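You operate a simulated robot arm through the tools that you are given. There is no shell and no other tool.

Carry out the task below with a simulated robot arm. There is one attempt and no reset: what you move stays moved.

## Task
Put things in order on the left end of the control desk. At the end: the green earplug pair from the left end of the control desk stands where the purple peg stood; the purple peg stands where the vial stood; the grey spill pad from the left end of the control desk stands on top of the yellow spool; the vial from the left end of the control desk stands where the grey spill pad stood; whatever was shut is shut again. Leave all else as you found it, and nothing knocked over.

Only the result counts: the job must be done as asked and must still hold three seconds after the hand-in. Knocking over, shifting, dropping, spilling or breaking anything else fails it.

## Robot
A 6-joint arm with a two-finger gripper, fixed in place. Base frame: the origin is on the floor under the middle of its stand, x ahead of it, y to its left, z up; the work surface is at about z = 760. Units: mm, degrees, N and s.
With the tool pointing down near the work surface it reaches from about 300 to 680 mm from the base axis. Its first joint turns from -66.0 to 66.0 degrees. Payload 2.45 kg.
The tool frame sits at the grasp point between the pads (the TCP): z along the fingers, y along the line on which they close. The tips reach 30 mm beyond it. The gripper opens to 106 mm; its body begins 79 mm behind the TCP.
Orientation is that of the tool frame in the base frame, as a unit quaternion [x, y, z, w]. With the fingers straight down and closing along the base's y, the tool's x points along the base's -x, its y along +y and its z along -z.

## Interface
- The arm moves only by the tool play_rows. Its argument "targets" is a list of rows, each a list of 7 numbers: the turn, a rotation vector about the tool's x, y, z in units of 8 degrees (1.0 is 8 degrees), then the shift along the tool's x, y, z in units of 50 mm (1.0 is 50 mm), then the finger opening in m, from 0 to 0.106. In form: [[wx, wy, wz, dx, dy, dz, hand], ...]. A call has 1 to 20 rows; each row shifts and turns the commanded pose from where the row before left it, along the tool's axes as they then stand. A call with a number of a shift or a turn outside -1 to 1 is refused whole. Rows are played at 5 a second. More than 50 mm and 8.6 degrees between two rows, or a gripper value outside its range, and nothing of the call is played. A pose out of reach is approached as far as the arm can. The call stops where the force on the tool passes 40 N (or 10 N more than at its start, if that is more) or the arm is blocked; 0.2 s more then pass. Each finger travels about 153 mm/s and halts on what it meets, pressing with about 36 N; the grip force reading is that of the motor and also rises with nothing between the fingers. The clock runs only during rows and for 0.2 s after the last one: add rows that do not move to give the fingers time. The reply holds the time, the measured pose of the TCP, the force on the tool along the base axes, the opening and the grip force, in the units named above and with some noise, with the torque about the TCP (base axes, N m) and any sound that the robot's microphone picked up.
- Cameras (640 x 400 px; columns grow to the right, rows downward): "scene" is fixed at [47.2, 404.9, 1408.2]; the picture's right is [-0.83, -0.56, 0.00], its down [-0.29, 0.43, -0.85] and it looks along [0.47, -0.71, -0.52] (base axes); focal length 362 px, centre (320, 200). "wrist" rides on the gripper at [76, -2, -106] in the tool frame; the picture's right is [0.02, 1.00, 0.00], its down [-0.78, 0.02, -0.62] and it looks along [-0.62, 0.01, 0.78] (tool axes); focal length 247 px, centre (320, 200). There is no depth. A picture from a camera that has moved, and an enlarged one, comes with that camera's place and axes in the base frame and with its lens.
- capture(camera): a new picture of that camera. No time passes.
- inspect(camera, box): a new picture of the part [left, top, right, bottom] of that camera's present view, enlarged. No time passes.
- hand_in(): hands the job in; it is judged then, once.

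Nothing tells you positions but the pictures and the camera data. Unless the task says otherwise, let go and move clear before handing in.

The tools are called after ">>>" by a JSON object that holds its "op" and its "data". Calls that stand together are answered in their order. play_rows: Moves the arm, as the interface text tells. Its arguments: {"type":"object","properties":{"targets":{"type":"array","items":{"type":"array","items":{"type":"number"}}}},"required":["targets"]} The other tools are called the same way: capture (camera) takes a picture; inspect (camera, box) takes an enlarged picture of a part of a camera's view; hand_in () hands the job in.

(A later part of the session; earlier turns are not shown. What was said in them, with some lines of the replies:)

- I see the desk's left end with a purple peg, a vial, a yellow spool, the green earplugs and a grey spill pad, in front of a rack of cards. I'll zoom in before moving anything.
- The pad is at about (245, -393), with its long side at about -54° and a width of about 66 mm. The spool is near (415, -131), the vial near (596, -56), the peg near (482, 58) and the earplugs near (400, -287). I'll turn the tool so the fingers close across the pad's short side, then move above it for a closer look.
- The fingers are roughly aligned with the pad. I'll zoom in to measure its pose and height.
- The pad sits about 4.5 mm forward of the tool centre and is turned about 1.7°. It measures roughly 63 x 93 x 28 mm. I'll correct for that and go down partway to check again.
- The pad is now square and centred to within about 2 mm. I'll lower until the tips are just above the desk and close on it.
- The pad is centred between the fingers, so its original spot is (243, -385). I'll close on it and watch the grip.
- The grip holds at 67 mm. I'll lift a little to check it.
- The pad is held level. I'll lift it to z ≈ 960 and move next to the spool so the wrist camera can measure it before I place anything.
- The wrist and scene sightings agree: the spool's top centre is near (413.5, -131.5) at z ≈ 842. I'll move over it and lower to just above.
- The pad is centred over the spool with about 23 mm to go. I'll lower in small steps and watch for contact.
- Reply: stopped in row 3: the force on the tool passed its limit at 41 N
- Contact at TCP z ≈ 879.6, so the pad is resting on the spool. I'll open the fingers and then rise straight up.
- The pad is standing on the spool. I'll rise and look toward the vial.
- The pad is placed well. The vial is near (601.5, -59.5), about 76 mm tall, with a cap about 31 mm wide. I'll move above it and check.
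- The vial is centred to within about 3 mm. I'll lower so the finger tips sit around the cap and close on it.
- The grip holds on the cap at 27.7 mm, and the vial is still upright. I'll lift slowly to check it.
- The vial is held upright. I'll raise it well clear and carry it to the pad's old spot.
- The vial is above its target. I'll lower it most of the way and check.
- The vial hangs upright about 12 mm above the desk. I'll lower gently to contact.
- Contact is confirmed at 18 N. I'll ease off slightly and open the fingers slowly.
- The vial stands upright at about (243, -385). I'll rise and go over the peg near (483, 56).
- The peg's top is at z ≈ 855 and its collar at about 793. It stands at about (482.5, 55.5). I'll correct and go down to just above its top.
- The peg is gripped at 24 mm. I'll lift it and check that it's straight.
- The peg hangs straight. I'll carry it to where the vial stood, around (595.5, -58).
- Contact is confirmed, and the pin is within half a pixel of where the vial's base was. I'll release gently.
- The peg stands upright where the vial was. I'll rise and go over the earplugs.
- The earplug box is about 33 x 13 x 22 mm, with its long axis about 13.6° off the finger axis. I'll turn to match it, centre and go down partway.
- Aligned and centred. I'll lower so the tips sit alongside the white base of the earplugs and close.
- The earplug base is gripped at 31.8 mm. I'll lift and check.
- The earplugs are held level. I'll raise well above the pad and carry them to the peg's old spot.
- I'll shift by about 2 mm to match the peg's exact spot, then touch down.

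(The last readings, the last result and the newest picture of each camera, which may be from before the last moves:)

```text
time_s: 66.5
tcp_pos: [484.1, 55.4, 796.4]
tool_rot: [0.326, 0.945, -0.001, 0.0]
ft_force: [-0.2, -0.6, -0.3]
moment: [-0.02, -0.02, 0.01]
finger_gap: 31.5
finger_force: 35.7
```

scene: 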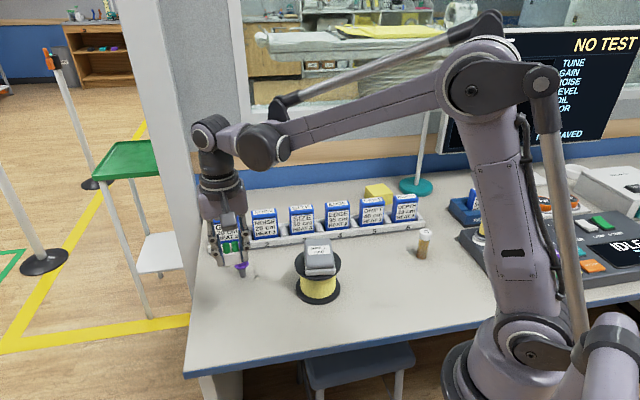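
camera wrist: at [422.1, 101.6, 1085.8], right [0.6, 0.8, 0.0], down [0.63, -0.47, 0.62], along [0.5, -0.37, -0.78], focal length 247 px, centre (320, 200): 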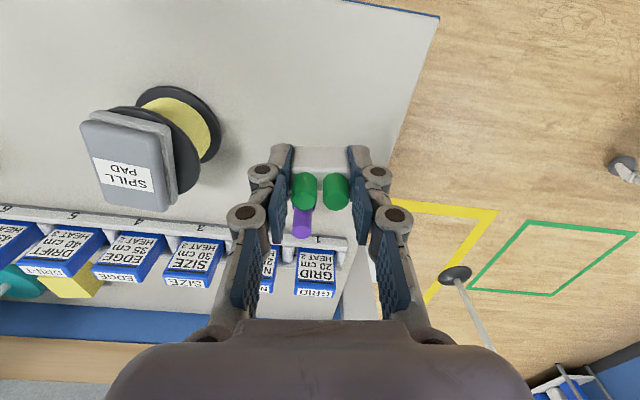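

>>> {"op": "play_rows", "data": {"targets": [[0, 0, 0, 0, 0, 0.01, 0.025], [0, 0, 0, 0, 0, 0, 0.025], [0, 0, 0, 0, 0, 0, 0.025]]}}

>>> {"op": "play_rows", "data": {"targets": [[0, 0, 0, 0, 0, 0.01, 0.025], [0, 0, 0, 0, 0, 0, 0.025], [0, 0, 0, 0, 0, 0, 0.025]]}}

>>> {"op": "inspect", "data": {"camera": "scene", "box": [215, 290, 275, 340]}}

```text
time_s: 67.2
tcp_pos: [484.2, 57.0, 796.3]
tool_rot: [0.327, 0.945, -0.002, 0.0]
ft_force: [-0.7, 0.4, 1.3]
moment: [0.01, 0.0, 0.01]
finger_gap: 31.8
finger_force: 36.2
```

```text
time_s: 68.0
tcp_pos: [484.4, 57.0, 794.5]
tool_rot: [0.326, 0.945, -0.001, -0.001]
ft_force: [1.3, 0.3, 4.8]
moment: [0.02, -0.01, -0.01]
finger_gap: 31.7
finger_force: 36.0
```

```text
8.00 times, centred on (245, 315) of scene
camera zoom: at [47.1, 404.9, 1408.2], right [-0.83, -0.56, 0.0], down [-0.29, 0.43, -0.85], along [0.47, -0.71, -0.52], focal length 2900 px, centre (920, -720)
```

zoom: 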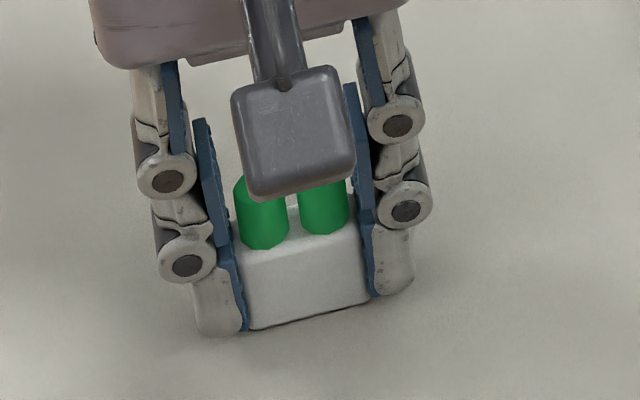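

Contact is confirmed at about 5 N. I'll release gently.

>>> {"op": "play_rows", "data": {"targets": [[0, 0, 0, 0, 0, 0, 0.034], [0, 0, 0, 0, 0, 0, 0.036], [0, 0, 0, 0, 0, 0, 0.042], [0, 0, 0, 0, 0, 0, 0.055], [0, 0, 0, 0, 0, 0, 0.07], [0, 0, 0, 0, 0, 0, 0.07]]}}

>>> {"op": "inspect", "data": {"camera": "scene", "box": [215, 290, 275, 340]}}

>>> {"op": "capture", "data": {"camera": "wrist"}}

```text
time_s: 69.5
tcp_pos: [484.4, 56.3, 795.6]
tool_rot: [0.326, 0.945, -0.001, 0.0]
ft_force: [0.2, 0.4, 0.3]
moment: [0.01, 0.04, 0.02]
finger_gap: 70.3
finger_force: 0.2
```

```text
8.00 times, centred on (245, 315) of scene
camera zoom: at [47.2, 404.9, 1408.2], right [-0.83, -0.56, 0.0], down [-0.29, 0.43, -0.85], along [0.47, -0.71, -0.52], focal length 2900 px, centre (920, -720)
```

zoom: 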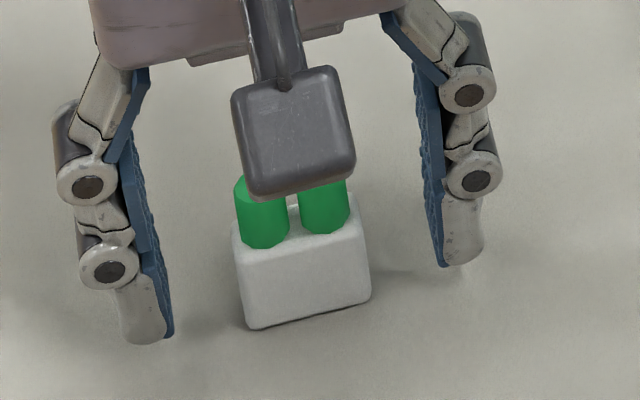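

```text
taken
camera wrist: at [423.1, 101.8, 901.3], right [0.6, 0.8, 0.0], down [0.63, -0.47, 0.62], along [0.5, -0.37, -0.78], focal length 247 px, centre (320, 200)
```

wrist: 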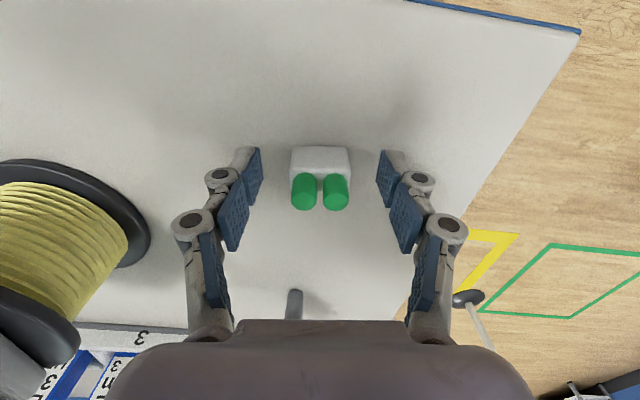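

The earplugs stand on the peg's old spot. I'll rise clear and check the whole scene.

>>> {"op": "play_rows", "data": {"targets": [[0, 0, 0, 0, 0, -0.3, 0.07], [0, 0, 0, 0, 0, -0.8, 0.07], [0, 0, 0, 0, 0, -0.9, 0.07], [0, 0, 0, 0, 0, -0.9, 0.07], [0, 0, 0, 0, 0, -0.9, 0.07], [0, 0, 0, 0, 0, -0.5, 0.07], [0, 0, 0, 0, 0, 0, 0.07], [0, 0, 0, 0, 0, 0, 0.07]]}}

>>> {"op": "capture", "data": {"camera": "scene"}}

>>> {"op": "capture", "data": {"camera": "wrist"}}

>>> {"op": "inspect", "data": {"camera": "scene", "box": [190, 220, 350, 340]}}

>>> {"op": "inspect", "data": {"camera": "scene", "box": [330, 170, 490, 290]}}

```text
time_s: 71.2
tcp_pos: [480.3, 54.3, 1011.3]
tool_rot: [0.326, 0.945, -0.001, 0.0]
ft_force: [0.5, -1.5, -0.4]
moment: [0.0, 0.01, 0.0]
finger_gap: 70.1
finger_force: 0.0
```

```text
taken
```

scene: 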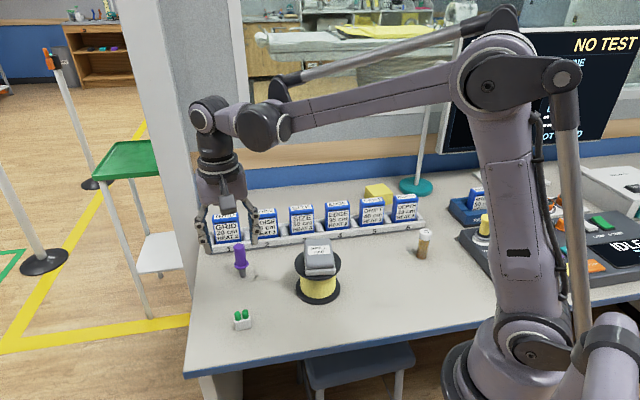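

```text
taken
camera wrist: at [419.8, 100.4, 1115.9], right [0.6, 0.8, 0.0], down [0.63, -0.47, 0.62], along [0.5, -0.37, -0.78], focal length 247 px, centre (320, 200)
```

wrist: 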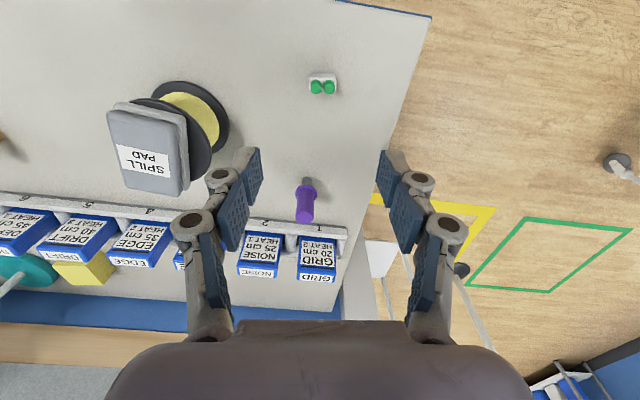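

```text
3.33 times, centred on (270, 280) of scene
camera zoom: at [47.2, 404.9, 1408.2], right [-0.83, -0.56, 0.0], down [-0.29, 0.43, -0.85], along [0.47, -0.71, -0.52], focal length 1208 px, centre (487, -67)
```

zoom: 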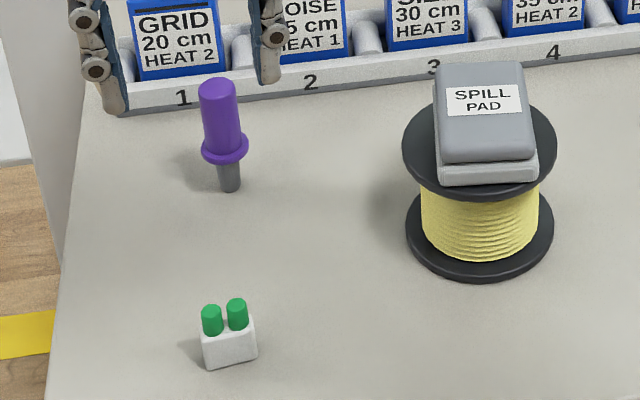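

```text
3.33 times, centred on (410, 230) of scene
camera zoom: at [47.2, 404.9, 1408.2], right [-0.83, -0.56, 0.0], down [-0.29, 0.43, -0.85], along [0.47, -0.71, -0.52], focal length 1208 px, centre (20, 100)
```

zoom: 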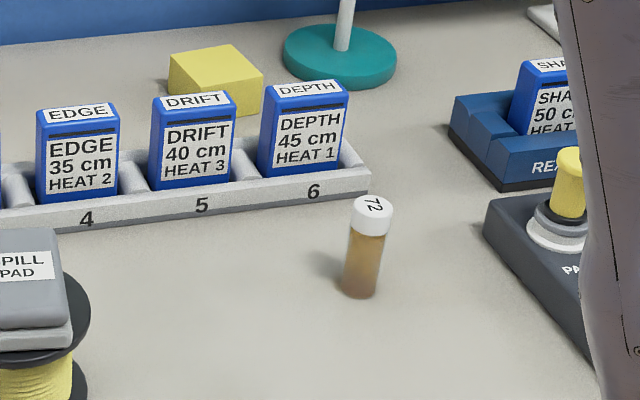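

All four items are in place: the pad is on the spool, the vial is on the pad's spot, the peg is on the vial's spot and the earplugs are on the peg's spot. Everything is upright, nothing else moved, nothing was opened, and the arm is clear, so I'm handing in.

>>> {"op": "hand_in", "data": {}}

```text
The job is handed in.
```

The job is done and handed in. In the last pictures all four items were standing where you asked:

- **Grey spill pad:** on top of the yellow spool, roughly centred.
- **Vial:** upright where the spill pad stood.
- **Purple peg:** upright where the vial stood.
- **Green earplug pair:** where the purple peg stood.

By the camera measurements, the vial, peg and earplugs are each within a few millimetres of their target spots. I opened nothing, so there was nothing to shut again. I saw nothing else moved or knocked over. The fingers were open and the arm was raised clear before I handed in.
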